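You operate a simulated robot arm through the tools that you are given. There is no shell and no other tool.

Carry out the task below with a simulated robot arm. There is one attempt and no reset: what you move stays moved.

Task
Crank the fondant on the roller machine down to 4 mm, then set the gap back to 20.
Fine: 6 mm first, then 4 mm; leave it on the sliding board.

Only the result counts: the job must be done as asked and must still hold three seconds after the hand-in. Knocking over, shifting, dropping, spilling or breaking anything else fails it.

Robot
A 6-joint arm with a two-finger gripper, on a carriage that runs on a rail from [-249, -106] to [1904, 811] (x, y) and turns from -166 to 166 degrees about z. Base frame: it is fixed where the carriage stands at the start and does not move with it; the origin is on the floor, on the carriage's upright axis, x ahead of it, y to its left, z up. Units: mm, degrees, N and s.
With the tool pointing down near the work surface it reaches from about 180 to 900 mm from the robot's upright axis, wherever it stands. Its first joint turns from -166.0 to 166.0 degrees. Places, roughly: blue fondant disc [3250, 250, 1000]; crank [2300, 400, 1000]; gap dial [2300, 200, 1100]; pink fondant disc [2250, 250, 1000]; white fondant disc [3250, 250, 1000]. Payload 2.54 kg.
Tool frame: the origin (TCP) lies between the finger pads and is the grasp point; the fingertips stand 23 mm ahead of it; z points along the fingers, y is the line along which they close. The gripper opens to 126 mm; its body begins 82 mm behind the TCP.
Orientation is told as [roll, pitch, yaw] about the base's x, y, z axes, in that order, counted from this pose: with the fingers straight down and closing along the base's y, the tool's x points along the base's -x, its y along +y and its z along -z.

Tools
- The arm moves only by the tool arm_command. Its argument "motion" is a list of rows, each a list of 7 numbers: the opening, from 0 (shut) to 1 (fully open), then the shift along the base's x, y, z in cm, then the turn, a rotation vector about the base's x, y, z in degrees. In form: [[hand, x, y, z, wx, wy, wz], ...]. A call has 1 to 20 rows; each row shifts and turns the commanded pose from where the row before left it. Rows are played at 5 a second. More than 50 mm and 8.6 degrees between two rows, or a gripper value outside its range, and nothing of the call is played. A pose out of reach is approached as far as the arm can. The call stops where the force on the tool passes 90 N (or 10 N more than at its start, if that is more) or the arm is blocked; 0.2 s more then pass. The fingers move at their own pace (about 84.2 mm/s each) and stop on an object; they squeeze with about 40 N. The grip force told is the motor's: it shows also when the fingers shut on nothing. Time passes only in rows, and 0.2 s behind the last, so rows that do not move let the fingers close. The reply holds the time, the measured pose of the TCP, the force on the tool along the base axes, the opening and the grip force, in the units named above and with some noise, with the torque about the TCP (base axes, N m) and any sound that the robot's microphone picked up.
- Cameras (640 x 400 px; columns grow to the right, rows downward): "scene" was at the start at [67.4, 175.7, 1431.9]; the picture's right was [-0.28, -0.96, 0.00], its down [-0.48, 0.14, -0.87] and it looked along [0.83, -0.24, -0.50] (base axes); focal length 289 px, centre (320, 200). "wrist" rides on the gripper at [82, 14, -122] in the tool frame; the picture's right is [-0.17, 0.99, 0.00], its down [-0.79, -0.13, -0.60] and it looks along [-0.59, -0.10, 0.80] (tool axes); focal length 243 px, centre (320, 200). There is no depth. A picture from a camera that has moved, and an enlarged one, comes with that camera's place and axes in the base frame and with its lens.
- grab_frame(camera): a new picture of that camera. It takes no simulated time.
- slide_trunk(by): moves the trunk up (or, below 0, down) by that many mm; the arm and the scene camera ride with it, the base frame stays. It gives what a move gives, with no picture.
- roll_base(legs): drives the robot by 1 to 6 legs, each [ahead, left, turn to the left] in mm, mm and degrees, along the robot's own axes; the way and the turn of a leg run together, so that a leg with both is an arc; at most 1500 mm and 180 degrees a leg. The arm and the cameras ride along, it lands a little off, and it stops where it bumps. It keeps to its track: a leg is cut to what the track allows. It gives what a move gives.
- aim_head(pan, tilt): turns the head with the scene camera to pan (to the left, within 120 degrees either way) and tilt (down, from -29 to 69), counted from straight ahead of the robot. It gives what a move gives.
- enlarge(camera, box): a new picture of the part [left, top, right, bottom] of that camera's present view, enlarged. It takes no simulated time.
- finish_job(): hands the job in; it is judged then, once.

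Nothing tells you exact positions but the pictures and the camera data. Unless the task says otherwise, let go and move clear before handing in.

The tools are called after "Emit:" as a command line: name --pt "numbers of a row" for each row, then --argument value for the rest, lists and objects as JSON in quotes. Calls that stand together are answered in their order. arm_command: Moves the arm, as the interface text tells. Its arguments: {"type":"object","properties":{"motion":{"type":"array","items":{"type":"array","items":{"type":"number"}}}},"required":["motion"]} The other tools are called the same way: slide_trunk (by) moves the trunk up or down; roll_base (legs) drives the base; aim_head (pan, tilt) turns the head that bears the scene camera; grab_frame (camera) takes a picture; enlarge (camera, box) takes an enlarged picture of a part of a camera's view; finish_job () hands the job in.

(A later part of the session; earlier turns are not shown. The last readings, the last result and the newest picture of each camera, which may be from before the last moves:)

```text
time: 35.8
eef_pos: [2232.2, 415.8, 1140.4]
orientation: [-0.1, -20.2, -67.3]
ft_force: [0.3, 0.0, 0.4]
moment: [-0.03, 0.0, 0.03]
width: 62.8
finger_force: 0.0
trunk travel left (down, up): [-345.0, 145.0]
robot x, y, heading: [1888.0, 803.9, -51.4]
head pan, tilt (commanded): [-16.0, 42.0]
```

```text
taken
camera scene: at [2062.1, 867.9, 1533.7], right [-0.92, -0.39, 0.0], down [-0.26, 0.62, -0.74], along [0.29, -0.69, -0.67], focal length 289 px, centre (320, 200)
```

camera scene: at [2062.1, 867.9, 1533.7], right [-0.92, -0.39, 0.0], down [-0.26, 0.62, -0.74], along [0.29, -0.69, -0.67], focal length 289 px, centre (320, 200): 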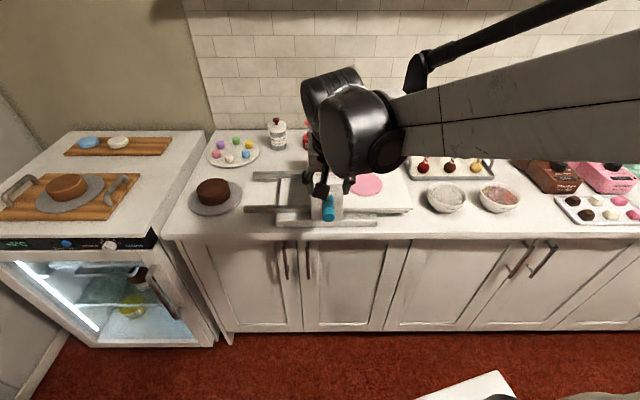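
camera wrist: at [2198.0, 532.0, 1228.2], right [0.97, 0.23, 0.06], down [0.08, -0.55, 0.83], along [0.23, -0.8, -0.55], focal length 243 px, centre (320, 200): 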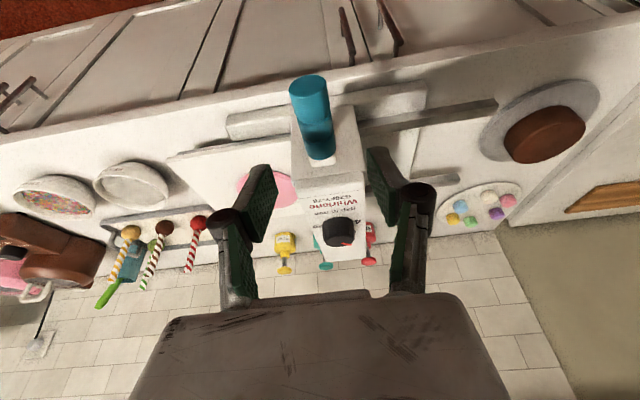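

The fingers straddle the handle's line with the tool tilted 20°, at about 1 mm along and 189 mm out. I'll go down 80 mm onto the handle and close.

Emit:
arm_command --pt "0.5 -0.2 -0.08 -2.0 0 0 0" --pt "0.5 0 0 -3.0 0 0 0" --pt "0.5 0 0 -3.0 0 0 0" --pt "0.5 0 0 0 0 0 0" --pt "0.3 0 0 0 0 0 0" --pt "0.1 0 0 0 0 0 0" --pt "0.1 0 0 0 0 0 0" --pt "0.1 0 0 0 0 0 0"

Emit:
grab_frame --camera "wrist"

Emit:
enlarge --camera "scene" --box '[240, 120, 440, 245]'

```text
time: 37.6
eef_pos: [2229.4, 414.6, 1061.9]
orientation: [0.0, -20.0, -67.4]
ft_force: [7.2, 1.3, -0.8]
moment: [-0.17, -0.02, 0.2]
width: 24.0
finger_force: 45.7
trunk travel left (down, up): [-345.0, 145.0]
robot x, y, heading: [1885.3, 801.5, -51.0]
head pan, tilt (commanded): [-16.0, 42.0]
```

```text
taken
camera wrist: at [2196.4, 530.2, 1149.4], right [0.97, 0.24, 0.06], down [0.08, -0.55, 0.83], along [0.23, -0.8, -0.55], focal length 243 px, centre (320, 200)
```

wrist: 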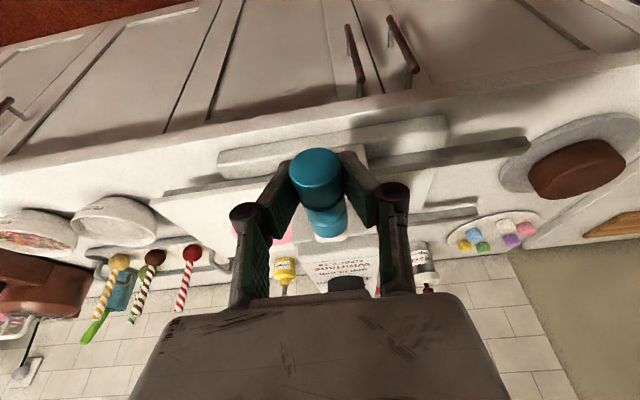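

```text
3.20 times, centred on (340, 182) of scene
camera zoom: at [2062.8, 867.9, 1533.6], right [-0.92, -0.39, 0.0], down [-0.26, 0.62, -0.74], along [0.29, -0.69, -0.67], focal length 924 px, centre (256, 256)
```

zoom: 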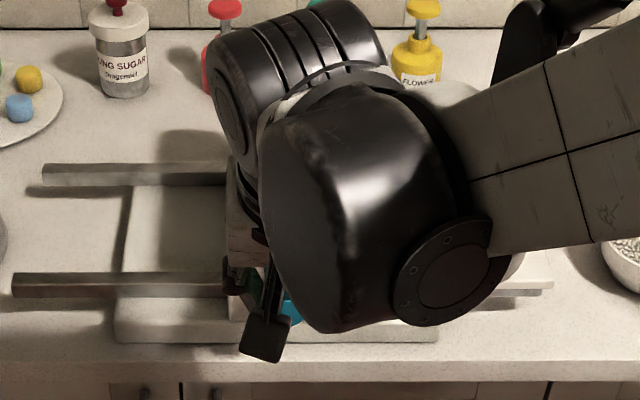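

The handle is gripped at 24 mm with little force. I'll try a small clockwise turn (as seen from the aisle), which should pull the board into the roller, and check forces and board motion.

Emit:
arm_command --pt "0.1 -0.4 -0.166 -0.03 0 0 0" --pt "0.1 -0.4 -0.166 -0.03 0 0 0" --pt "0.1 -0.39 -0.164 -0.08 0 0 0" --pt "0.1 -0.39 -0.163 -0.09 0 0 0" --pt "0.1 0 0 0 0 0 0"

Emit:
grab_frame --camera "wrist"

```text
time: 38.5
eef_pos: [2225.5, 414.0, 1061.2]
orientation: [0.7, -20.1, -66.9]
ft_force: [24.7, 4.0, -5.9]
moment: [-0.24, -0.1, 0.33]
width: 30.3
finger_force: 11.9
trunk travel left (down, up): [-345.0, 145.0]
robot x, y, heading: [1887.2, 804.0, -50.9]
head pan, tilt (commanded): [-16.0, 42.0]
stopped in row 4: the force on the tool passed its limit at 95 N (the readings are from after the stop); the commanded pose is now the measured one
```

```text
taken
camera wrist: at [2189.9, 528.0, 1147.1], right [0.97, 0.25, 0.07], down [0.08, -0.55, 0.83], along [0.24, -0.8, -0.55], focal length 243 px, centre (320, 200)
```

wrist: 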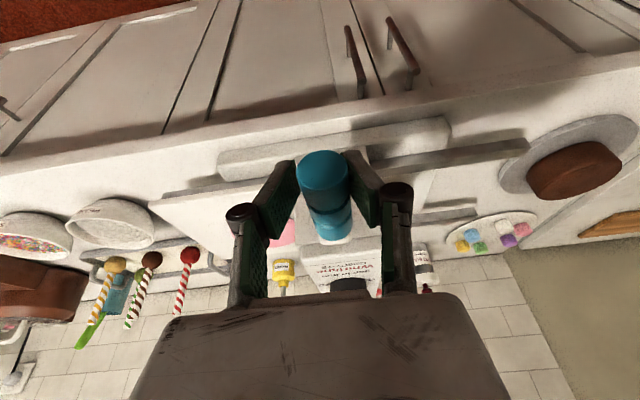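

Clockwise is blocked hard, with the force reaching the limit and the crank not moving, so the board is probably at its stop on that side. I'll let the grip settle and gently try the other direction.

Emit:
arm_command --pt "0.1 0 0 0 0 0 0" --pt "0.1 0 0 0 0 0 0" --pt "0.1 0.3 0.12 0 0 0 0" --pt "0.1 0.3 0.12 0 0 0 0" --pt "0.1 0 0 0 0 0 0"

Emit:
enlarge --camera "scene" --box '[240, 120, 440, 245]'

```text
time: 39.8
eef_pos: [2227.5, 414.4, 1060.2]
orientation: [0.6, -20.1, -67.1]
ft_force: [19.7, 1.2, -4.8]
moment: [0.0, 0.0, 0.18]
width: 24.7
finger_force: 8.5
trunk travel left (down, up): [-345.0, 145.0]
robot x, y, heading: [1886.8, 806.5, -51.0]
head pan, tilt (commanded): [-16.0, 42.0]
```

```text
3.20 times, centred on (340, 182) of scene
camera zoom: at [2064.8, 868.6, 1533.5], right [-0.92, -0.39, 0.0], down [-0.26, 0.62, -0.74], along [0.29, -0.68, -0.67], focal length 924 px, centre (256, 256)
```

zoom: 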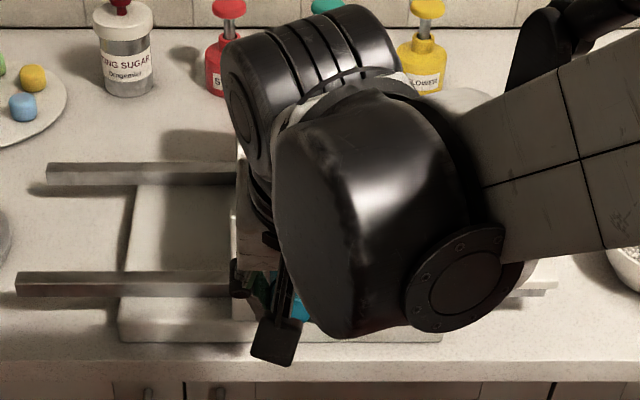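

Emit:
arm_command --pt "0.1 0.3 0.12 0 0 0 0" --pt "0.1 0.3 0.12 0 0 0 0" --pt "0.1 0 0 0 0 0 0"

Emit:
arm_command --pt "0.1 0.3 0.12 0 0 0 0" --pt "0.1 0.3 0.12 -0.02 0 0 0" --pt "0.1 0 0 0 0 0 0"

```text
time: 40.5
eef_pos: [2232.8, 417.2, 1059.8]
orientation: [0.5, -19.9, -67.2]
ft_force: [0.9, -5.8, -8.5]
moment: [-0.16, -0.1, -0.35]
width: 22.2
finger_force: 45.1
trunk travel left (down, up): [-345.0, 145.0]
robot x, y, heading: [1885.4, 805.3, -50.9]
head pan, tilt (commanded): [-16.0, 42.0]
```

```text
time: 41.4
eef_pos: [2238.6, 419.9, 1059.0]
orientation: [0.6, -19.9, -67.1]
ft_force: [-5.6, 0.4, -30.1]
moment: [0.22, 0.12, -0.04]
width: 22.3
finger_force: 45.2
trunk travel left (down, up): [-345.0, 145.0]
robot x, y, heading: [1887.3, 802.3, -51.2]
head pan, tilt (commanded): [-16.0, 42.0]
```

Counter-clockwise moves freely, with low resistance along the motion. I'll look at the wrist view to see whether the board has moved.

Emit:
grab_frame --camera "wrist"

Emit:
enlarge --camera "scene" --box '[240, 120, 440, 245]'

```text
taken
camera wrist: at [2204.3, 534.1, 1146.1], right [0.97, 0.24, 0.07], down [0.08, -0.55, 0.83], along [0.24, -0.8, -0.56], focal length 243 px, centre (320, 200)
```

wrist: 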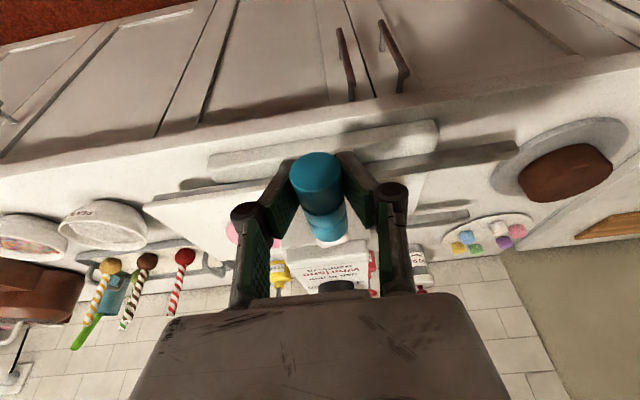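

```text
3.20 times, centred on (340, 182) of scene
camera zoom: at [2063.3, 867.6, 1533.5], right [-0.92, -0.39, 0.0], down [-0.26, 0.62, -0.74], along [0.29, -0.68, -0.67], focal length 924 px, centre (256, 256)
```

zoom: 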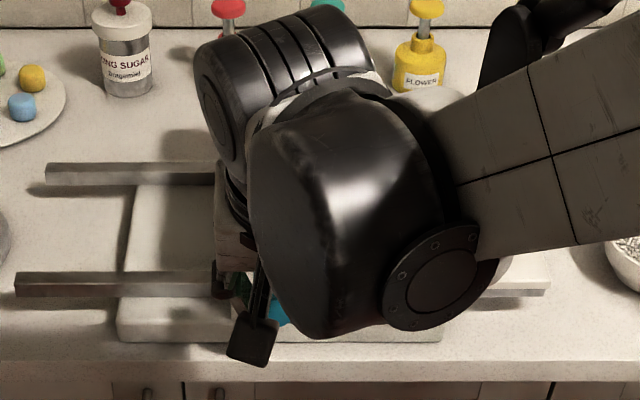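

Emit:
enlarge --camera "wrist" --box '[100, 130, 300, 260]'

Emit:
enlarge --camera "scene" --box '[380, 170, 480, 240]'

```text
3.08 times, centred on (200, 195) of wrist
camera zoom: at [2204.3, 534.1, 1146.1], right [0.97, 0.24, 0.07], down [0.08, -0.55, 0.83], along [0.24, -0.8, -0.56], focal length 746 px, centre (689, 215)
```

zoom: 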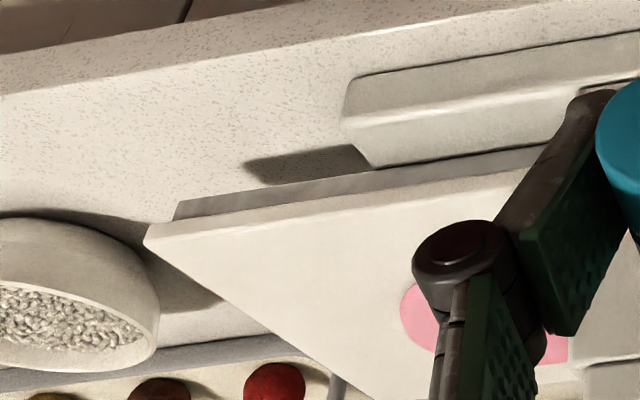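

```text
5.71 times, centred on (430, 205) of scene
camera zoom: at [2063.3, 867.6, 1533.5], right [-0.92, -0.39, 0.0], down [-0.26, 0.62, -0.74], along [0.29, -0.68, -0.67], focal length 1650 px, centre (-309, 171)
```

zoom: 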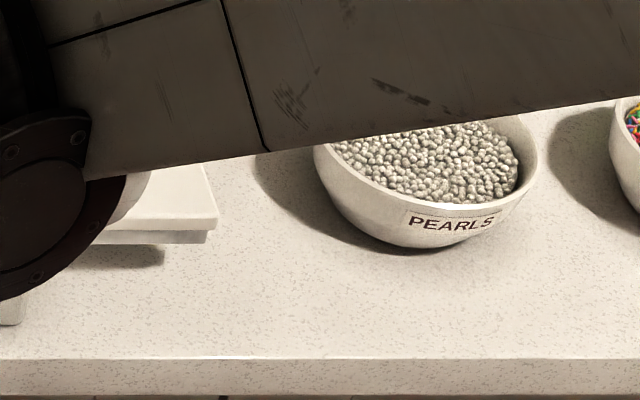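

The board has barely moved for this small angle, so I can't tell its direction yet. There is a 30 N downward pull on the tool, so I'll lower it slightly to relieve that and refine the circle.

Emit:
arm_command --pt "0.1 0 0 -0.15 0 0 0" --pt "0.1 0 0 -0.1 0 0 0" --pt "0.1 0 0 0 0 0 0"

Emit:
arm_command --pt "0.1 0.39 0.165 -0.08 0 0 0" --pt "0.1 0.39 0.163 -0.11 0 0 0" --pt "0.1 0 0 0 0 0 0"

```text
time: 42.1
eef_pos: [2241.3, 418.7, 1058.3]
orientation: [0.6, -20.1, -67.0]
ft_force: [4.3, -1.2, 10.6]
moment: [-0.39, -0.14, 0.09]
width: 22.0
finger_force: 45.1
trunk travel left (down, up): [-345.0, 145.0]
robot x, y, heading: [1881.7, 800.9, -50.9]
head pan, tilt (commanded): [-16.0, 42.0]
```

```text
time: 43.0
eef_pos: [2247.0, 422.3, 1056.1]
orientation: [0.5, -20.0, -67.1]
ft_force: [6.3, -6.8, 10.9]
moment: [-0.34, -0.14, -0.02]
width: 21.8
finger_force: 45.5
trunk travel left (down, up): [-345.0, 145.0]
robot x, y, heading: [1884.8, 802.5, -50.9]
head pan, tilt (commanded): [-16.0, 42.0]
```

The forces are now small, and the handle's path fits a circle of 66 mm radius about z ≈ 994. I'll continue counter-clockwise to about 47° along this circle.

Emit:
arm_command --pt "0.1 0.374 0.157 -0.14 0 0 0" --pt "0.1 0.37 0.154 -0.166 0 0 0" --pt "0.1 0.353 0.148 -0.193 0 0 0" --pt "0.1 0.348 0.145 -0.216 0 0 0" --pt "0.1 0.328 0.137 -0.24 0 0 0" --pt "0.1 0.319 0.134 -0.264 0 0 0" --pt "0.1 0.297 0.124 -0.285 0 0 0" --pt "0.1 0.283 0.119 -0.306 0 0 0" --pt "0.1 0 0 0 0 0 0"

Emit:
enlarge --camera "scene" --box '[380, 170, 480, 240]'

Emit:
enlarge --camera "wrist" --box '[100, 130, 300, 260]'

```text
time: 45.0
eef_pos: [2273.2, 432.9, 1037.8]
orientation: [0.6, -19.9, -67.3]
ft_force: [-3.7, -6.8, -7.5]
moment: [0.11, 0.04, -0.1]
width: 21.1
finger_force: 44.8
trunk travel left (down, up): [-345.0, 145.0]
robot x, y, heading: [1886.8, 806.5, -51.4]
head pan, tilt (commanded): [-16.0, 42.0]
```

```text
5.71 times, centred on (430, 205) of scene
camera zoom: at [2062.8, 867.7, 1533.7], right [-0.92, -0.39, 0.0], down [-0.26, 0.62, -0.74], along [0.29, -0.68, -0.67], focal length 1650 px, centre (-309, 171)
```

zoom: 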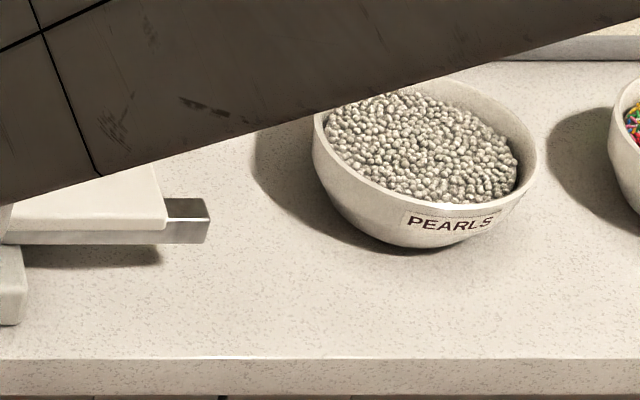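

```text
3.08 times, centred on (200, 195) of wrist
camera zoom: at [2238.9, 549.2, 1124.0], right [0.97, 0.24, 0.07], down [0.08, -0.55, 0.83], along [0.24, -0.8, -0.55], focal length 746 px, centre (689, 215)
```

zoom: 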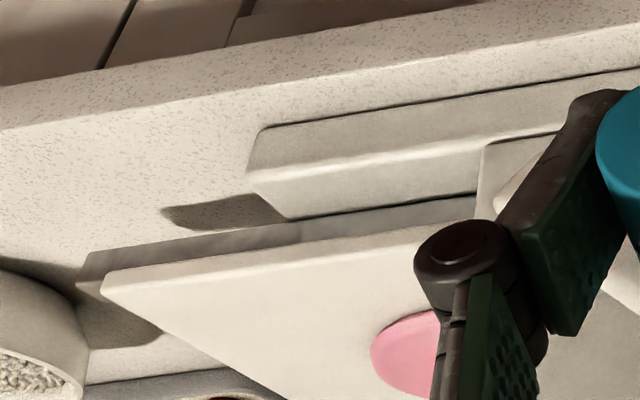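

Counter-clockwise is right: the board has moved about 22 mm into the machine, roughly 205 mm per turn. Forces are low, so I'll check the grip in the wrist view and continue down to 92°.

Emit:
enlarge --camera "wrist" --box '[220, 120, 420, 300]'

Emit:
arm_command --pt "0.1 0.257 0.108 -0.326 0 0 0" --pt "0.1 0.237 0.099 -0.343 0 0 0" --pt "0.1 0.216 0.09 -0.359 0 0 0" --pt "0.1 0.194 0.081 -0.374 0 0 0" --pt "0.1 0.171 0.071 -0.386 0 0 0" --pt "0.1 0.148 0.062 -0.398 0 0 0" --pt "0.1 0 0 0 0 0 0"

```text
2.22 times, centred on (320, 210) of wrist
camera zoom: at [2238.9, 549.2, 1124.0], right [0.97, 0.24, 0.07], down [0.08, -0.55, 0.83], along [0.24, -0.8, -0.55], focal length 539 px, centre (320, 178)
```

zoom: 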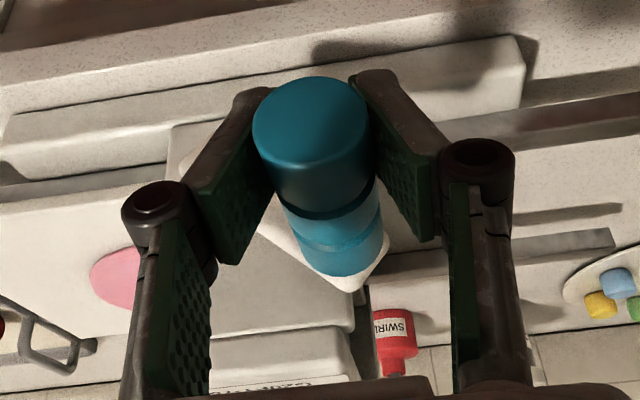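

```text
time: 46.5
eef_pos: [2286.3, 439.9, 1015.6]
orientation: [0.6, -20.0, -67.1]
ft_force: [-10.6, 3.0, -3.8]
moment: [0.17, 0.03, -0.16]
width: 21.2
finger_force: 45.3
trunk travel left (down, up): [-345.0, 145.0]
robot x, y, heading: [1886.5, 806.8, -51.1]
head pan, tilt (commanded): [-16.0, 42.0]
```

The handle sits firmly between the fingers and the forces stay low. I'll go on from 70° to about 92°.

Emit:
arm_command --pt "0.1 0.123 0.051 -0.407 0 0 0" --pt "0.1 0.099 0.041 -0.415 0 0 0" --pt "0.1 0.073 0.03 -0.421 0 0 0" --pt "0.1 0.047 0.02 -0.425 0 0 0" --pt "0.1 0.022 0.009 -0.428 0 0 0" --pt "0.1 -0.005 -0.002 -0.428 0 0 0" --pt "0.1 0 0 0 0 0 0"

Emit:
grab_frame --camera "scene"

Emit:
grab_frame --camera "wrist"

```text
time: 48.1
eef_pos: [2289.5, 441.1, 990.1]
orientation: [0.6, -20.0, -67.2]
ft_force: [-7.9, 0.4, -1.5]
moment: [-0.06, -0.04, -0.1]
width: 20.6
finger_force: 44.7
trunk travel left (down, up): [-345.0, 145.0]
robot x, y, heading: [1887.7, 804.2, -51.0]
head pan, tilt (commanded): [-16.0, 42.0]
```

```text
taken
camera scene: at [2062.2, 868.7, 1533.8], right [-0.92, -0.39, 0.0], down [-0.26, 0.62, -0.74], along [0.29, -0.68, -0.67], focal length 289 px, centre (320, 200)
```

scene: 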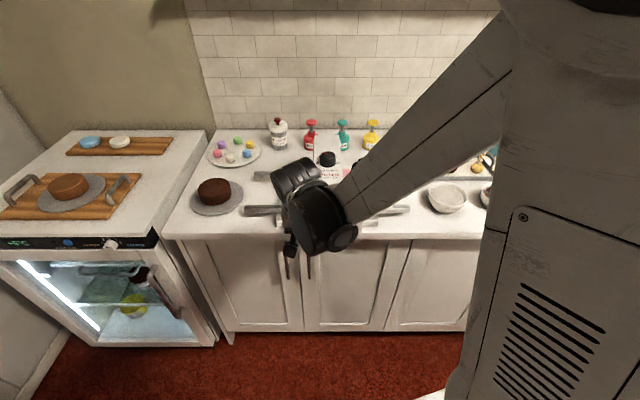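

```text
taken
camera wrist: at [2254.5, 555.9, 1077.3], right [0.97, 0.24, 0.07], down [0.08, -0.55, 0.83], along [0.24, -0.8, -0.55], focal length 243 px, centre (320, 200)
```

wrist: 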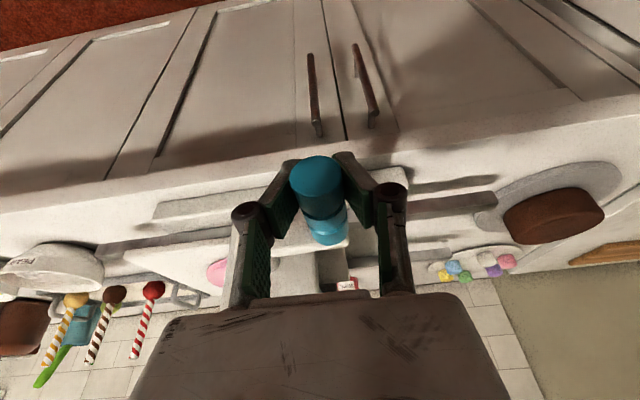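

Still smooth, with the crank at about 3 o'clock on the far side and the board moving in. I'll continue through the lower part to 137°.

Emit:
arm_command --pt "0.1 -0.03 -0.013 -0.428 0 0 0" --pt "0.1 -0.056 -0.023 -0.424 0 0 0" --pt "0.1 -0.081 -0.034 -0.42 0 0 0" --pt "0.1 -0.106 -0.044 -0.413 0 0 0" --pt "0.1 -0.131 -0.055 -0.404 0 0 0" --pt "0.1 -0.155 -0.065 -0.394 0 0 0" --pt "0.1 0 0 0 0 0 0"

Emit:
arm_command --pt "0.1 -0.179 -0.075 -0.383 0 0 0" --pt "0.1 -0.201 -0.084 -0.369 0 0 0" --pt "0.1 -0.224 -0.093 -0.354 0 0 0" --pt "0.1 -0.244 -0.102 -0.337 0 0 0" --pt "0.1 -0.264 -0.11 -0.319 0 0 0" --pt "0.1 -0.283 -0.118 -0.3 0 0 0" --pt "0.1 0 0 0 0 0 0"

Emit:
grab_frame --camera "scene"

Emit:
grab_frame --camera "wrist"

```text
time: 49.8
eef_pos: [2284.6, 438.2, 966.8]
orientation: [0.6, -20.0, -67.1]
ft_force: [5.3, -2.3, -1.7]
moment: [-0.2, -0.09, 0.11]
width: 20.2
finger_force: 44.7
trunk travel left (down, up): [-345.0, 145.0]
robot x, y, heading: [1884.4, 803.7, -51.0]
head pan, tilt (commanded): [-16.0, 42.0]
```

```text
time: 51.4
eef_pos: [2271.8, 433.3, 945.1]
orientation: [0.6, -19.9, -67.2]
ft_force: [9.6, -1.7, -10.0]
moment: [-0.09, 0.01, 0.1]
width: 20.6
finger_force: 44.7
trunk travel left (down, up): [-345.0, 145.0]
robot x, y, heading: [1886.0, 805.0, -51.2]
head pan, tilt (commanded): [-16.0, 42.0]
```

```text
taken
camera scene: at [2064.1, 868.3, 1533.5], right [-0.92, -0.39, 0.0], down [-0.26, 0.62, -0.74], along [0.29, -0.68, -0.67], focal length 289 px, centre (320, 200)
```

scene: 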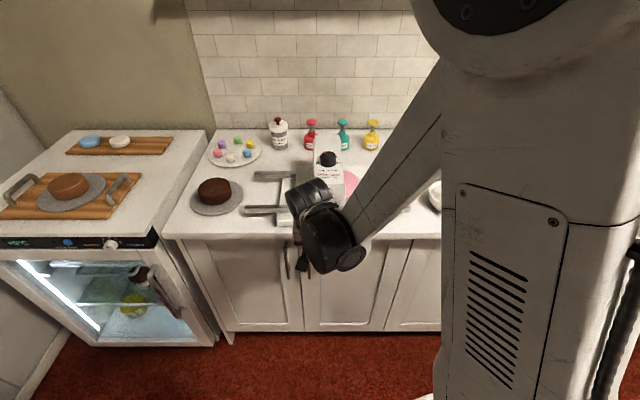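

```text
taken
camera wrist: at [2236.3, 548.1, 1031.8], right [0.97, 0.24, 0.07], down [0.08, -0.55, 0.83], along [0.24, -0.8, -0.55], focal length 243 px, centre (320, 200)
```

wrist: 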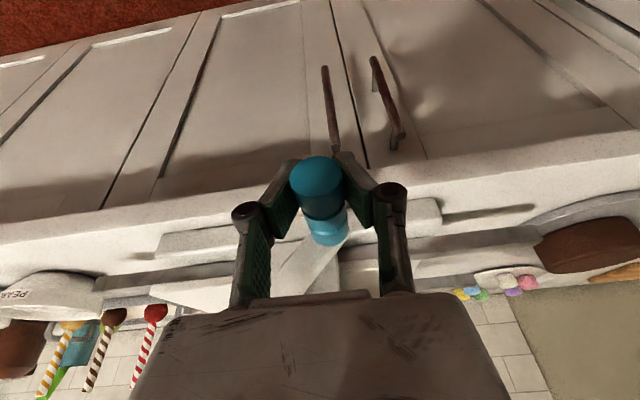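

The crank is at about 137° with forces around 10 N, and the disc is entering the roller. I'll continue through the bottom to 182°.

Emit:
arm_command --pt "0.1 -0.301 -0.126 -0.279 0 0 0" --pt "0.1 -0.316 -0.132 -0.257 0 0 0" --pt "0.1 -0.331 -0.139 -0.234 0 0 0" --pt "0.1 -0.345 -0.144 -0.21 0 0 0" --pt "0.1 -0.356 -0.149 -0.185 0 0 0" --pt "0.1 -0.367 -0.154 -0.16 0 0 0" --pt "0.1 0 0 0 0 0 0"

Emit:
arm_command --pt "0.1 -0.375 -0.157 -0.133 0 0 0" --pt "0.1 -0.383 -0.16 -0.107 0 0 0" --pt "0.1 -0.388 -0.162 -0.079 0 0 0" --pt "0.1 -0.392 -0.164 -0.051 0 0 0" --pt "0.1 -0.395 -0.165 -0.024 0 0 0" --pt "0.1 -0.395 -0.165 0.005 0 0 0" --pt "0.1 0 0 0 0 0 0"

Emit:
grab_frame --camera "scene"

Emit:
grab_frame --camera "wrist"

```text
time: 53.0
eef_pos: [2251.8, 424.6, 931.6]
orientation: [0.5, -19.7, -67.1]
ft_force: [2.4, 7.8, -15.7]
moment: [0.38, 0.15, 0.07]
width: 20.3
finger_force: 45.2
trunk travel left (down, up): [-345.0, 145.0]
robot x, y, heading: [1888.5, 802.2, -50.9]
head pan, tilt (commanded): [-16.0, 42.0]
```

```text
time: 54.5
eef_pos: [2226.5, 413.7, 928.2]
orientation: [0.5, -19.8, -67.3]
ft_force: [-13.1, 17.1, -67.9]
moment: [0.87, 0.31, -0.14]
width: 20.6
finger_force: 44.6
trunk travel left (down, up): [-345.0, 145.0]
robot x, y, heading: [1888.0, 802.7, -51.0]
head pan, tilt (commanded): [-16.0, 42.0]
```

```text
taken
camera scene: at [2064.0, 867.2, 1533.4], right [-0.92, -0.39, 0.0], down [-0.26, 0.62, -0.74], along [0.29, -0.68, -0.67], focal length 289 px, centre (320, 200)
```

scene: 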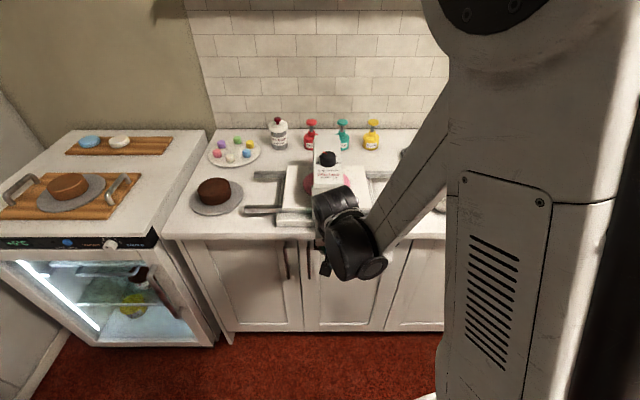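

```text
taken
camera wrist: at [2191.3, 528.4, 1014.4], right [0.97, 0.24, 0.06], down [0.08, -0.55, 0.83], along [0.24, -0.8, -0.56], focal length 243 px, centre (320, 200)
```

wrist: 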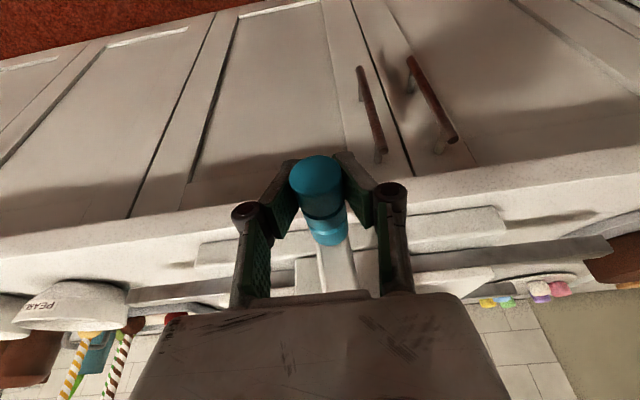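

The board is now emerging on the far side with the disc under the roller. The handle pulls the tool down at the bottom of the circle, so I'll relieve that before continuing.

Emit:
arm_command --pt "0.1 0 0 -0.2 0 0 0" --pt "0.1 0 0 -0.15 0 0 0" --pt "0.1 0 0 0 0 0 0"

Emit:
enlarge --camera "scene" --box '[230, 130, 430, 255]'

```text
time: 55.4
eef_pos: [2227.8, 414.4, 925.7]
orientation: [0.6, -20.1, -67.1]
ft_force: [-1.5, 4.8, 11.1]
moment: [-0.26, -0.09, 0.07]
width: 20.2
finger_force: 45.1
trunk travel left (down, up): [-345.0, 145.0]
robot x, y, heading: [1889.5, 802.1, -50.8]
head pan, tilt (commanded): [-16.0, 42.0]
```

```text
3.20 times, centred on (330, 192) of scene
camera zoom: at [2062.5, 869.5, 1534.1], right [-0.92, -0.39, 0.0], down [-0.26, 0.62, -0.74], along [0.29, -0.68, -0.67], focal length 924 px, centre (288, 224)
```

zoom: 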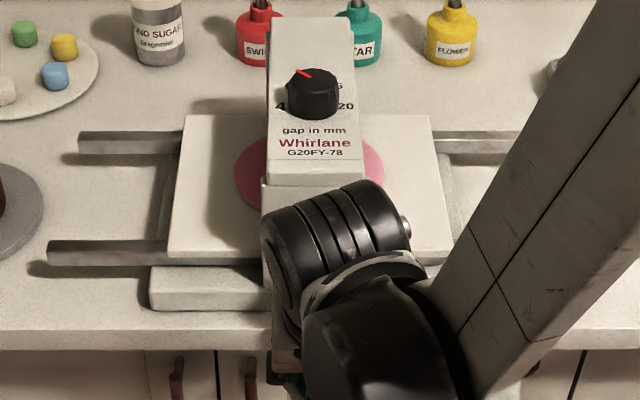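

The pull is gone, and the bottom of the circle is at about z = 926. The board is now centred under the roller after half a turn, so one full turn should carry it across, and I'll continue up the other side.

Emit:
arm_command --pt "0.1 -0.404 -0.169 0.034 0 0 0" --pt "0.1 -0.399 -0.167 0.062 0 0 0" --pt "0.1 -0.396 -0.166 0.09 0 0 0" --pt "0.1 -0.389 -0.163 0.118 0 0 0" --pt "0.1 -0.381 -0.159 0.145 0 0 0" --pt "0.1 -0.372 -0.156 0.172 0 0 0" --pt "0.1 0 0 0 0 0 0"

Emit:
arm_command --pt "0.1 -0.361 -0.151 0.198 0 0 0" --pt "0.1 -0.348 -0.145 0.223 0 0 0" --pt "0.1 -0.334 -0.14 0.248 0 0 0" --pt "0.1 -0.318 -0.133 0.271 0 0 0" --pt "0.1 -0.301 -0.126 0.292 0 0 0" --pt "0.1 -0.283 -0.118 0.314 0 0 0" --pt "0.1 0 0 0 0 0 0"

Emit:
enlarge --camera "scene" --box '[230, 130, 430, 255]'

Emit:
grab_frame --camera "wrist"

```text
time: 57.0
eef_pos: [2203.3, 402.5, 931.1]
orientation: [0.6, -19.9, -67.1]
ft_force: [11.4, -13.6, 7.3]
moment: [-0.21, -0.03, 0.01]
width: 18.6
finger_force: 43.5
trunk travel left (down, up): [-345.0, 145.0]
robot x, y, heading: [1886.0, 803.9, -50.8]
head pan, tilt (commanded): [-16.0, 42.0]
```

```text
time: 58.5
eef_pos: [2184.5, 396.0, 946.9]
orientation: [0.6, -20.0, -67.1]
ft_force: [4.8, -9.5, -2.3]
moment: [0.14, 0.04, 0.01]
width: 17.9
finger_force: 43.0
trunk travel left (down, up): [-345.0, 145.0]
robot x, y, heading: [1886.5, 801.7, -50.9]
head pan, tilt (commanded): [-16.0, 42.0]
```

```text
3.20 times, centred on (330, 192) of scene
camera zoom: at [2063.3, 867.9, 1533.7], right [-0.92, -0.39, 0.0], down [-0.26, 0.62, -0.74], along [0.29, -0.68, -0.67], focal length 924 px, centre (288, 224)
```

zoom: 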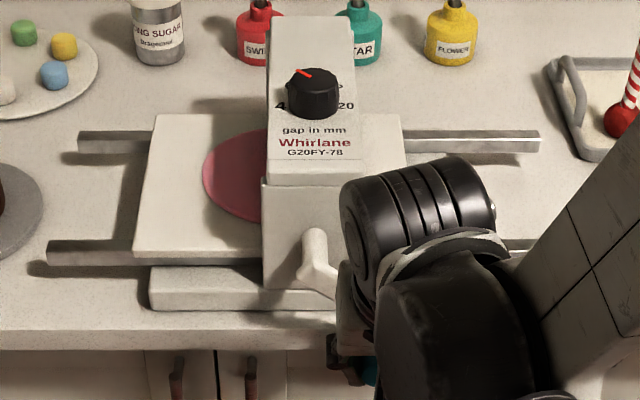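

```text
taken
camera wrist: at [2149.0, 510.9, 1033.0], right [0.97, 0.24, 0.07], down [0.08, -0.55, 0.83], along [0.24, -0.8, -0.55], focal length 243 px, centre (320, 200)
```

wrist: 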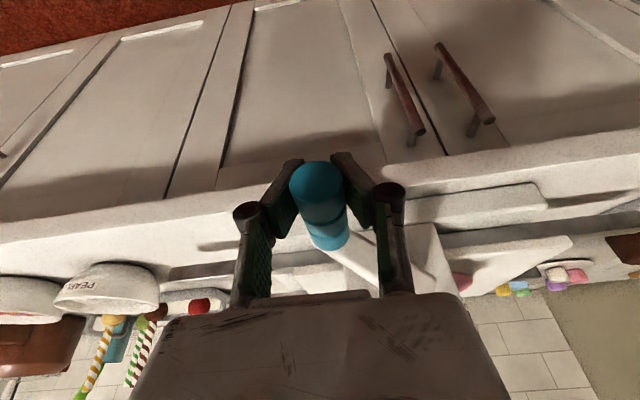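

The crank is at about 226° and the disc is coming out on the far side, thinner and wider. I'll continue upward to 272°.

Emit:
arm_command --pt "0.1 -0.261 -0.109 0.331 0 0 0" --pt "0.1 -0.241 -0.101 0.348 0 0 0" --pt "0.1 -0.219 -0.092 0.364 0 0 0" --pt "0.1 -0.197 -0.082 0.38 0 0 0" --pt "0.1 -0.173 -0.073 0.392 0 0 0" --pt "0.1 -0.15 -0.063 0.404 0 0 0" --pt "0.1 0 0 0 0 0 0"

Emit:
arm_command --pt "0.1 -0.125 -0.052 0.414 0 0 0" --pt "0.1 -0.1 -0.042 0.422 0 0 0" --pt "0.1 -0.074 -0.031 0.428 0 0 0" --pt "0.1 -0.048 -0.02 0.432 0 0 0" --pt "0.1 -0.022 -0.009 0.435 0 0 0" --pt "0.1 0.005 0.002 0.435 0 0 0" --pt "0.1 0 0 0 0 0 0"

Emit:
enlarge --camera "scene" --box '[230, 130, 430, 255]'

Emit:
grab_frame --camera "wrist"

```text
time: 60.1
eef_pos: [2172.3, 390.6, 968.2]
orientation: [0.7, -20.0, -66.9]
ft_force: [13.5, -1.2, 2.7]
moment: [0.1, 0.13, 0.24]
width: 18.0
finger_force: 43.4
trunk travel left (down, up): [-345.0, 145.0]
robot x, y, heading: [1888.8, 805.9, -51.0]
head pan, tilt (commanded): [-16.0, 42.0]
```

```text
time: 61.8
eef_pos: [2169.6, 389.8, 993.8]
orientation: [0.5, -19.8, -67.0]
ft_force: [24.1, 8.3, -3.5]
moment: [0.02, 0.21, 0.28]
width: 17.6
finger_force: 42.9
trunk travel left (down, up): [-345.0, 145.0]
robot x, y, heading: [1889.4, 801.4, -50.9]
head pan, tilt (commanded): [-16.0, 42.0]
```

```text
3.20 times, centred on (330, 192) of scene
camera zoom: at [2065.1, 869.3, 1533.4], right [-0.92, -0.39, 0.0], down [-0.26, 0.62, -0.74], along [0.29, -0.68, -0.67], focal length 924 px, centre (288, 224)
```

zoom: 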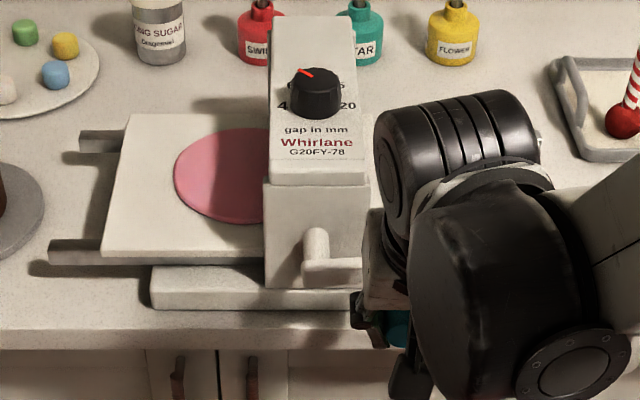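

```text
taken
camera wrist: at [2135.1, 505.1, 1080.2], right [0.97, 0.24, 0.07], down [0.08, -0.55, 0.83], along [0.24, -0.8, -0.55], focal length 243 px, centre (320, 200)
```

wrist: 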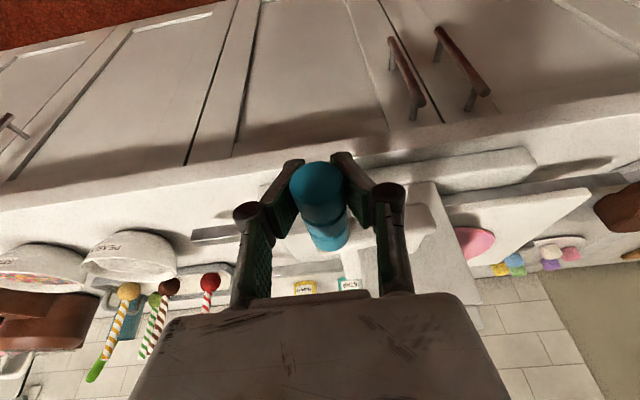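

There's a slight outward push of 24 N, so I'm on a marginally too large circle there. I'll trim 2 mm inward while continuing to 317°.

Emit:
arm_command --pt "0.1 0.077 0.032 0.431 0 0 0" --pt "0.1 0.102 0.043 0.427 0 0 0" --pt "0.1 0.128 0.054 0.423 0 0 0" --pt "0.1 0.153 0.064 0.416 0 0 0" --pt "0.1 0.132 0.055 0.407 0 0 0" --pt "0.1 0.157 0.066 0.397 0 0 0" --pt "0.1 0 0 0 0 0 0"

Emit:
arm_command --pt "0.1 0.18 0.075 0.385 0 0 0" --pt "0.1 0.203 0.085 0.372 0 0 0" --pt "0.1 0.225 0.094 0.356 0 0 0" --pt "0.1 0.246 0.103 0.34 0 0 0" --pt "0.1 0.266 0.111 0.321 0 0 0" --pt "0.1 0.285 0.119 0.302 0 0 0" --pt "0.1 0 0 0 0 0 0"

Emit:
enlarge --camera "scene" --box '[230, 130, 430, 255]'

Emit:
grab_frame --camera "wrist"

```text
time: 63.4
eef_pos: [2177.2, 393.0, 1018.4]
orientation: [0.5, -20.0, -67.1]
ft_force: [20.5, 8.2, -13.8]
moment: [0.24, 0.29, 0.18]
width: 17.6
finger_force: 43.2
trunk travel left (down, up): [-345.0, 145.0]
robot x, y, heading: [1883.7, 802.9, -51.2]
head pan, tilt (commanded): [-16.0, 42.0]
```

```text
time: 65.0
eef_pos: [2192.7, 400.3, 1038.7]
orientation: [0.6, -19.8, -66.9]
ft_force: [30.0, 21.5, -48.2]
moment: [0.53, 0.52, 0.48]
width: 17.6
finger_force: 42.7
trunk travel left (down, up): [-345.0, 145.0]
robot x, y, heading: [1881.8, 803.9, -50.7]
head pan, tilt (commanded): [-16.0, 42.0]
```

```text
3.20 times, centred on (330, 192) of scene
camera zoom: at [2067.2, 868.8, 1533.0], right [-0.92, -0.39, 0.0], down [-0.26, 0.62, -0.74], along [0.29, -0.68, -0.67], focal length 924 px, centre (288, 224)
```

zoom: 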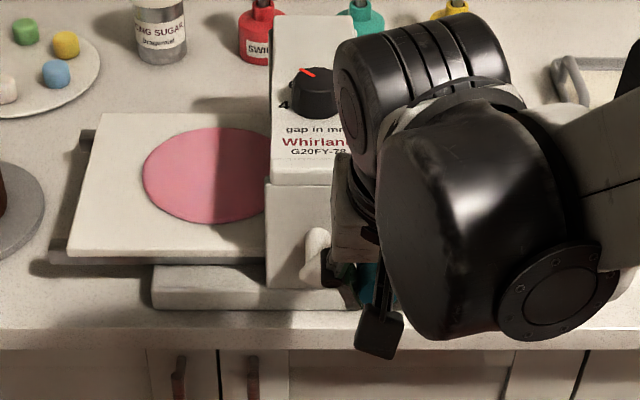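

```text
taken
camera wrist: at [2157.8, 514.6, 1125.7], right [0.97, 0.24, 0.06], down [0.08, -0.55, 0.83], along [0.24, -0.8, -0.56], focal length 243 px, centre (320, 200)
```

wrist: 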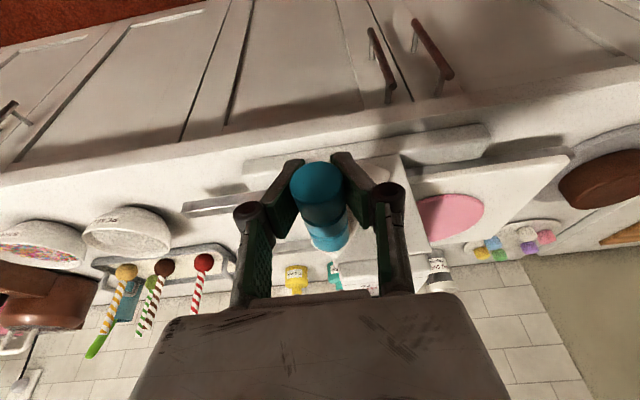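

The tool is being pushed inward by about 60 N, so the handle has slipped a few mm in the grip. I'll relieve that by moving inward, then continue.

Emit:
arm_command --pt "0.1 0.11 0.046 -0.13 0 0 0" --pt "0.1 0.1 0.042 -0.13 0 0 0" --pt "0.1 0 0 0 0 0 0"

```text
time: 65.8
eef_pos: [2191.9, 398.8, 1037.6]
orientation: [0.5, -20.0, -67.2]
ft_force: [10.2, 10.1, -16.4]
moment: [0.44, 0.24, 0.07]
width: 17.6
finger_force: 43.5
trunk travel left (down, up): [-345.0, 145.0]
robot x, y, heading: [1885.2, 803.7, -51.1]
head pan, tilt (commanded): [-16.0, 42.0]
```

Emit:
arm_command --pt "0.1 0.318 0.133 0.261 0 0 0" --pt "0.1 0.332 0.139 0.238 0 0 0" --pt "0.1 0.347 0.145 0.214 0 0 0" --pt "0.1 0.359 0.15 0.188 0 0 0" --pt "0.1 0.369 0.154 0.163 0 0 0" --pt "0.1 0 0 0 0 0 0"

Emit:
grab_frame --camera "wrist"

```text
time: 67.2
eef_pos: [2208.7, 405.7, 1048.5]
orientation: [0.6, -20.1, -67.2]
ft_force: [-3.0, -4.4, 8.6]
moment: [-0.28, -0.15, -0.13]
width: 17.5
finger_force: 43.1
trunk travel left (down, up): [-345.0, 145.0]
robot x, y, heading: [1888.4, 802.9, -51.2]
head pan, tilt (commanded): [-16.0, 42.0]
```

```text
taken
camera wrist: at [2173.7, 521.7, 1134.8], right [0.97, 0.24, 0.07], down [0.08, -0.55, 0.83], along [0.24, -0.8, -0.55], focal length 243 px, centre (320, 200)
```

wrist: 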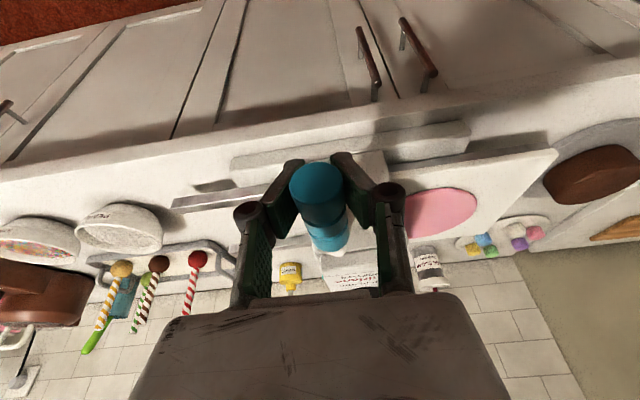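

Forces are low. The board's far edge will end near 210 mm while the cake stand begins near 260 mm, so there is room, and I'll continue to the top at about 360°.

Emit:
arm_command --pt "0.1 0.378 0.158 0.136 0 0 0" --pt "0.1 0.386 0.161 0.109 0 0 0" --pt "0.1 0.391 0.164 0.082 0 0 0" --pt "0.1 0.395 0.165 0.053 0 0 0" --pt "0.1 0.398 0.166 0.026 0 0 0" --pt "0.1 0.399 0.167 0 0 0 0" --pt "0.1 0 0 0 0 0 0"

Emit:
grab_frame --camera "wrist"

Emit:
grab_frame --camera "scene"

```text
time: 68.8
eef_pos: [2231.9, 415.3, 1052.5]
orientation: [0.7, -19.9, -67.2]
ft_force: [-15.5, -6.9, -10.8]
moment: [-0.12, -0.19, -0.32]
width: 16.8
finger_force: 42.5
trunk travel left (down, up): [-345.0, 145.0]
robot x, y, heading: [1884.2, 800.3, -51.1]
head pan, tilt (commanded): [-16.0, 42.0]
```

```text
taken
camera wrist: at [2195.9, 531.0, 1138.5], right [0.97, 0.24, 0.07], down [0.08, -0.55, 0.83], along [0.24, -0.8, -0.55], focal length 243 px, centre (320, 200)
```

wrist: 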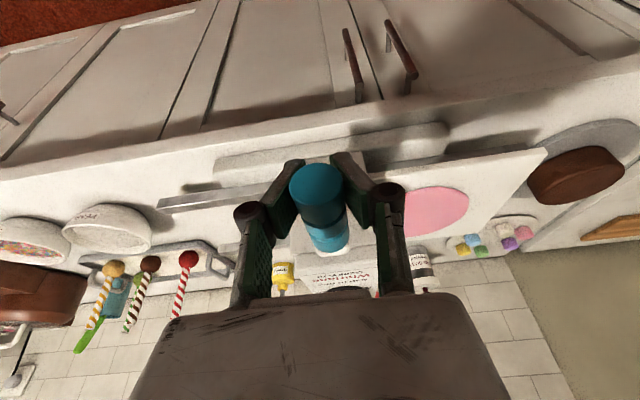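

```text
taken
camera scene: at [2061.6, 867.5, 1533.8], right [-0.92, -0.39, 0.0], down [-0.26, 0.62, -0.74], along [0.29, -0.68, -0.67], focal length 289 px, centre (320, 200)
```

scene: 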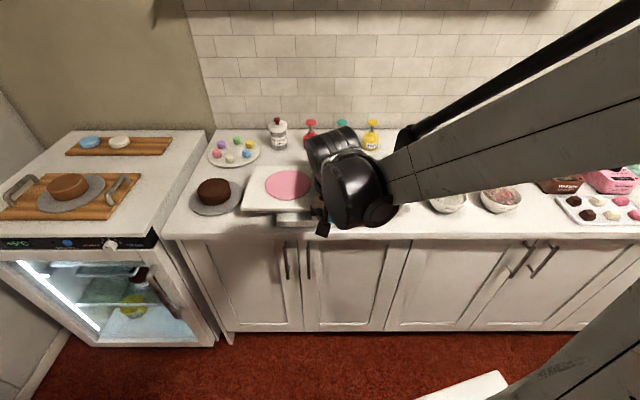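

Emit:
enlarge --camera "scene" --box '[180, 130, 340, 250]'

Emit:
enlarge --camera "wrist" --box '[380, 100, 640, 270]'

```text
3.33 times, centred on (260, 190) of scene
camera zoom: at [2061.6, 867.5, 1533.8], right [-0.92, -0.39, 0.0], down [-0.26, 0.62, -0.74], along [0.29, -0.68, -0.67], focal length 962 px, centre (520, 233)
```

zoom: 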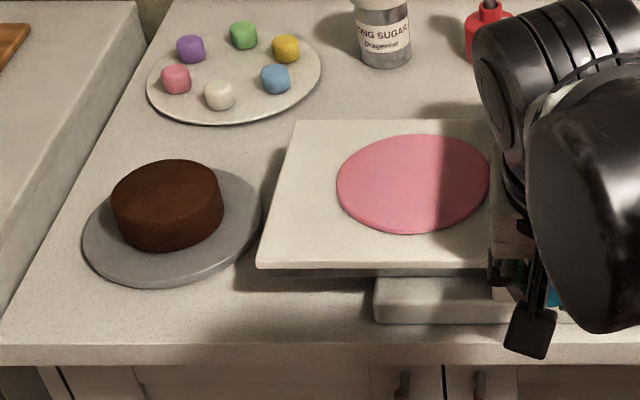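

```text
2.35 times, centred on (510, 185) of wrist
camera zoom: at [2195.9, 531.0, 1138.5], right [0.97, 0.24, 0.07], down [0.08, -0.55, 0.83], along [0.24, -0.8, -0.55], focal length 571 px, centre (-127, 235)
```

zoom: 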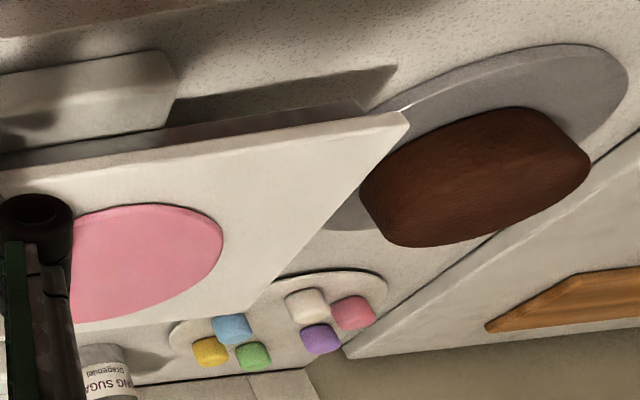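

The disc is fully through: about 145 mm across now, lying on the far side with its near edge about 40 mm past the roller axis. I'll let go of the handle, rise, and move back above the dial.

Emit:
arm_command --pt "0.3 0 0 0 0 0 0" --pt "0.5 0 0 0 0 0 0" --pt "0.5 0 0 0 0 0 0" --pt "0.5 0 0 3 0 0 0" --pt "0.5 0 0 4 0 0 0" --pt "0.5 0 0 3.5 0 0 0" --pt "0.65 1.44 -3.48 0 6.15 2.57 0" --pt "0.65 1.44 -3.48 0 6.15 2.57 0" --pt "0.65 1.44 -3.48 0 6.15 2.57 0" --pt "0.65 1.44 -3.48 0 0 0 0" --pt "0.65 1.44 -3.48 0 0 0 0" --pt "0.65 0 0 0 0 0 0"

Emit:
grab_frame --camera "wrist"

Emit:
grab_frame --camera "scene"

```text
time: 71.3
eef_pos: [2304.7, 242.4, 1156.5]
orientation: [0.6, 0.0, -67.1]
ft_force: [0.9, 0.1, -0.7]
moment: [0.04, 0.03, 0.01]
width: 81.7
finger_force: 0.1
trunk travel left (down, up): [-345.0, 145.0]
robot x, y, heading: [1885.8, 803.8, -51.1]
head pan, tilt (commanded): [-16.0, 42.0]
```

```text
taken
camera wrist: at [2283.9, 323.7, 1278.6], right [0.97, 0.23, 0.01], down [0.18, -0.78, 0.6], along [0.15, -0.58, -0.8], focal length 243 px, centre (320, 200)
```

wrist: 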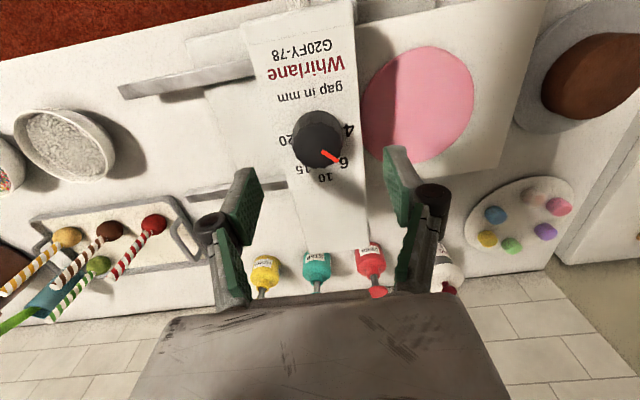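

```text
taken
camera scene: at [2063.3, 867.8, 1533.7], right [-0.92, -0.39, 0.0], down [-0.26, 0.62, -0.74], along [0.29, -0.68, -0.67], focal length 289 px, centre (320, 200)
```

scene: 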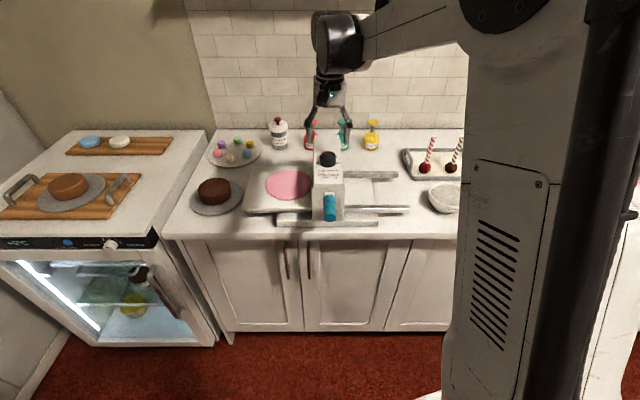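

Emit:
enlarge --camera "wrist" --box '[240, 30, 500, 210]'

Emit:
enlarge --camera "scene" --box '[230, 130, 400, 240]'

```text
2.22 times, centred on (370, 120) of wrist
camera zoom: at [2283.9, 323.7, 1278.6], right [0.97, 0.23, 0.01], down [0.18, -0.78, 0.6], along [0.15, -0.58, -0.8], focal length 539 px, centre (209, 378)
```

zoom: 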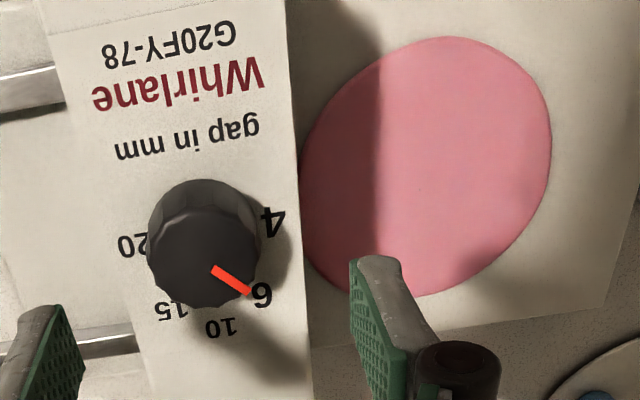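

```text
3.64 times, centred on (315, 185) of scene
camera zoom: at [2063.3, 867.8, 1533.7], right [-0.92, -0.39, 0.0], down [-0.26, 0.62, -0.74], along [0.29, -0.68, -0.67], focal length 1050 px, centre (338, 254)
```

zoom: 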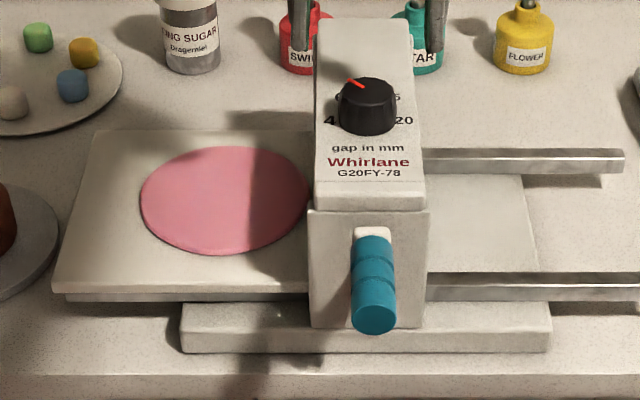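

The disc is completely clear of the roller and the pointer still reads 6. I'll lower onto the knob, slightly recentred, and grip it again.

Emit:
arm_command --pt "0.65 -0.06 0.04 -2.0 0 0 0" --pt "0.65 -0.06 0.04 -2.0 0 0 0" --pt "0.65 0 0 -1.0 0 0 0" --pt "0.65 0 0 -0.75 0 0 0" --pt "0.65 0 0 0 0 0 0" --pt "0.45 0 0 0 0 0 0" --pt "0.3 0 0 0 0 0 0" --pt "0.2 0 0 0 0 0 0" --pt "0.2 0 0 0 0 0 0"

Emit:
enlarge --camera "scene" --box '[275, 100, 385, 200]'

```text
time: 73.3
eef_pos: [2303.7, 242.8, 1100.8]
orientation: [0.8, 0.0, -67.2]
ft_force: [-10.9, -2.4, -5.2]
moment: [-0.17, 0.39, -0.01]
width: 42.6
finger_force: 45.3
trunk travel left (down, up): [-345.0, 145.0]
robot x, y, heading: [1886.5, 804.3, -51.2]
head pan, tilt (commanded): [-16.0, 42.0]
```

```text
4.00 times, centred on (330, 150) of scene
camera zoom: at [2062.0, 868.1, 1533.8], right [-0.92, -0.39, 0.0], down [-0.26, 0.62, -0.74], along [0.29, -0.68, -0.67], focal length 1155 px, centre (280, 400)
```

zoom: 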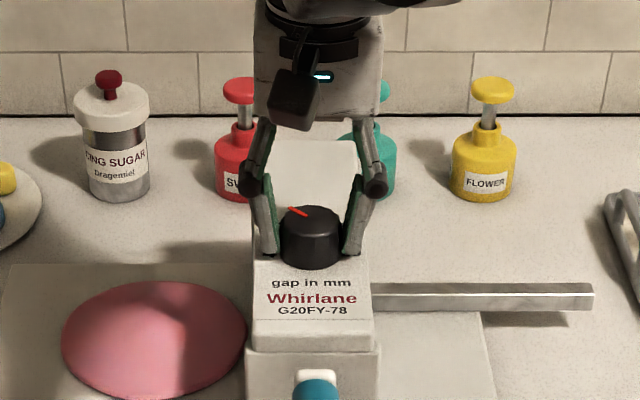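

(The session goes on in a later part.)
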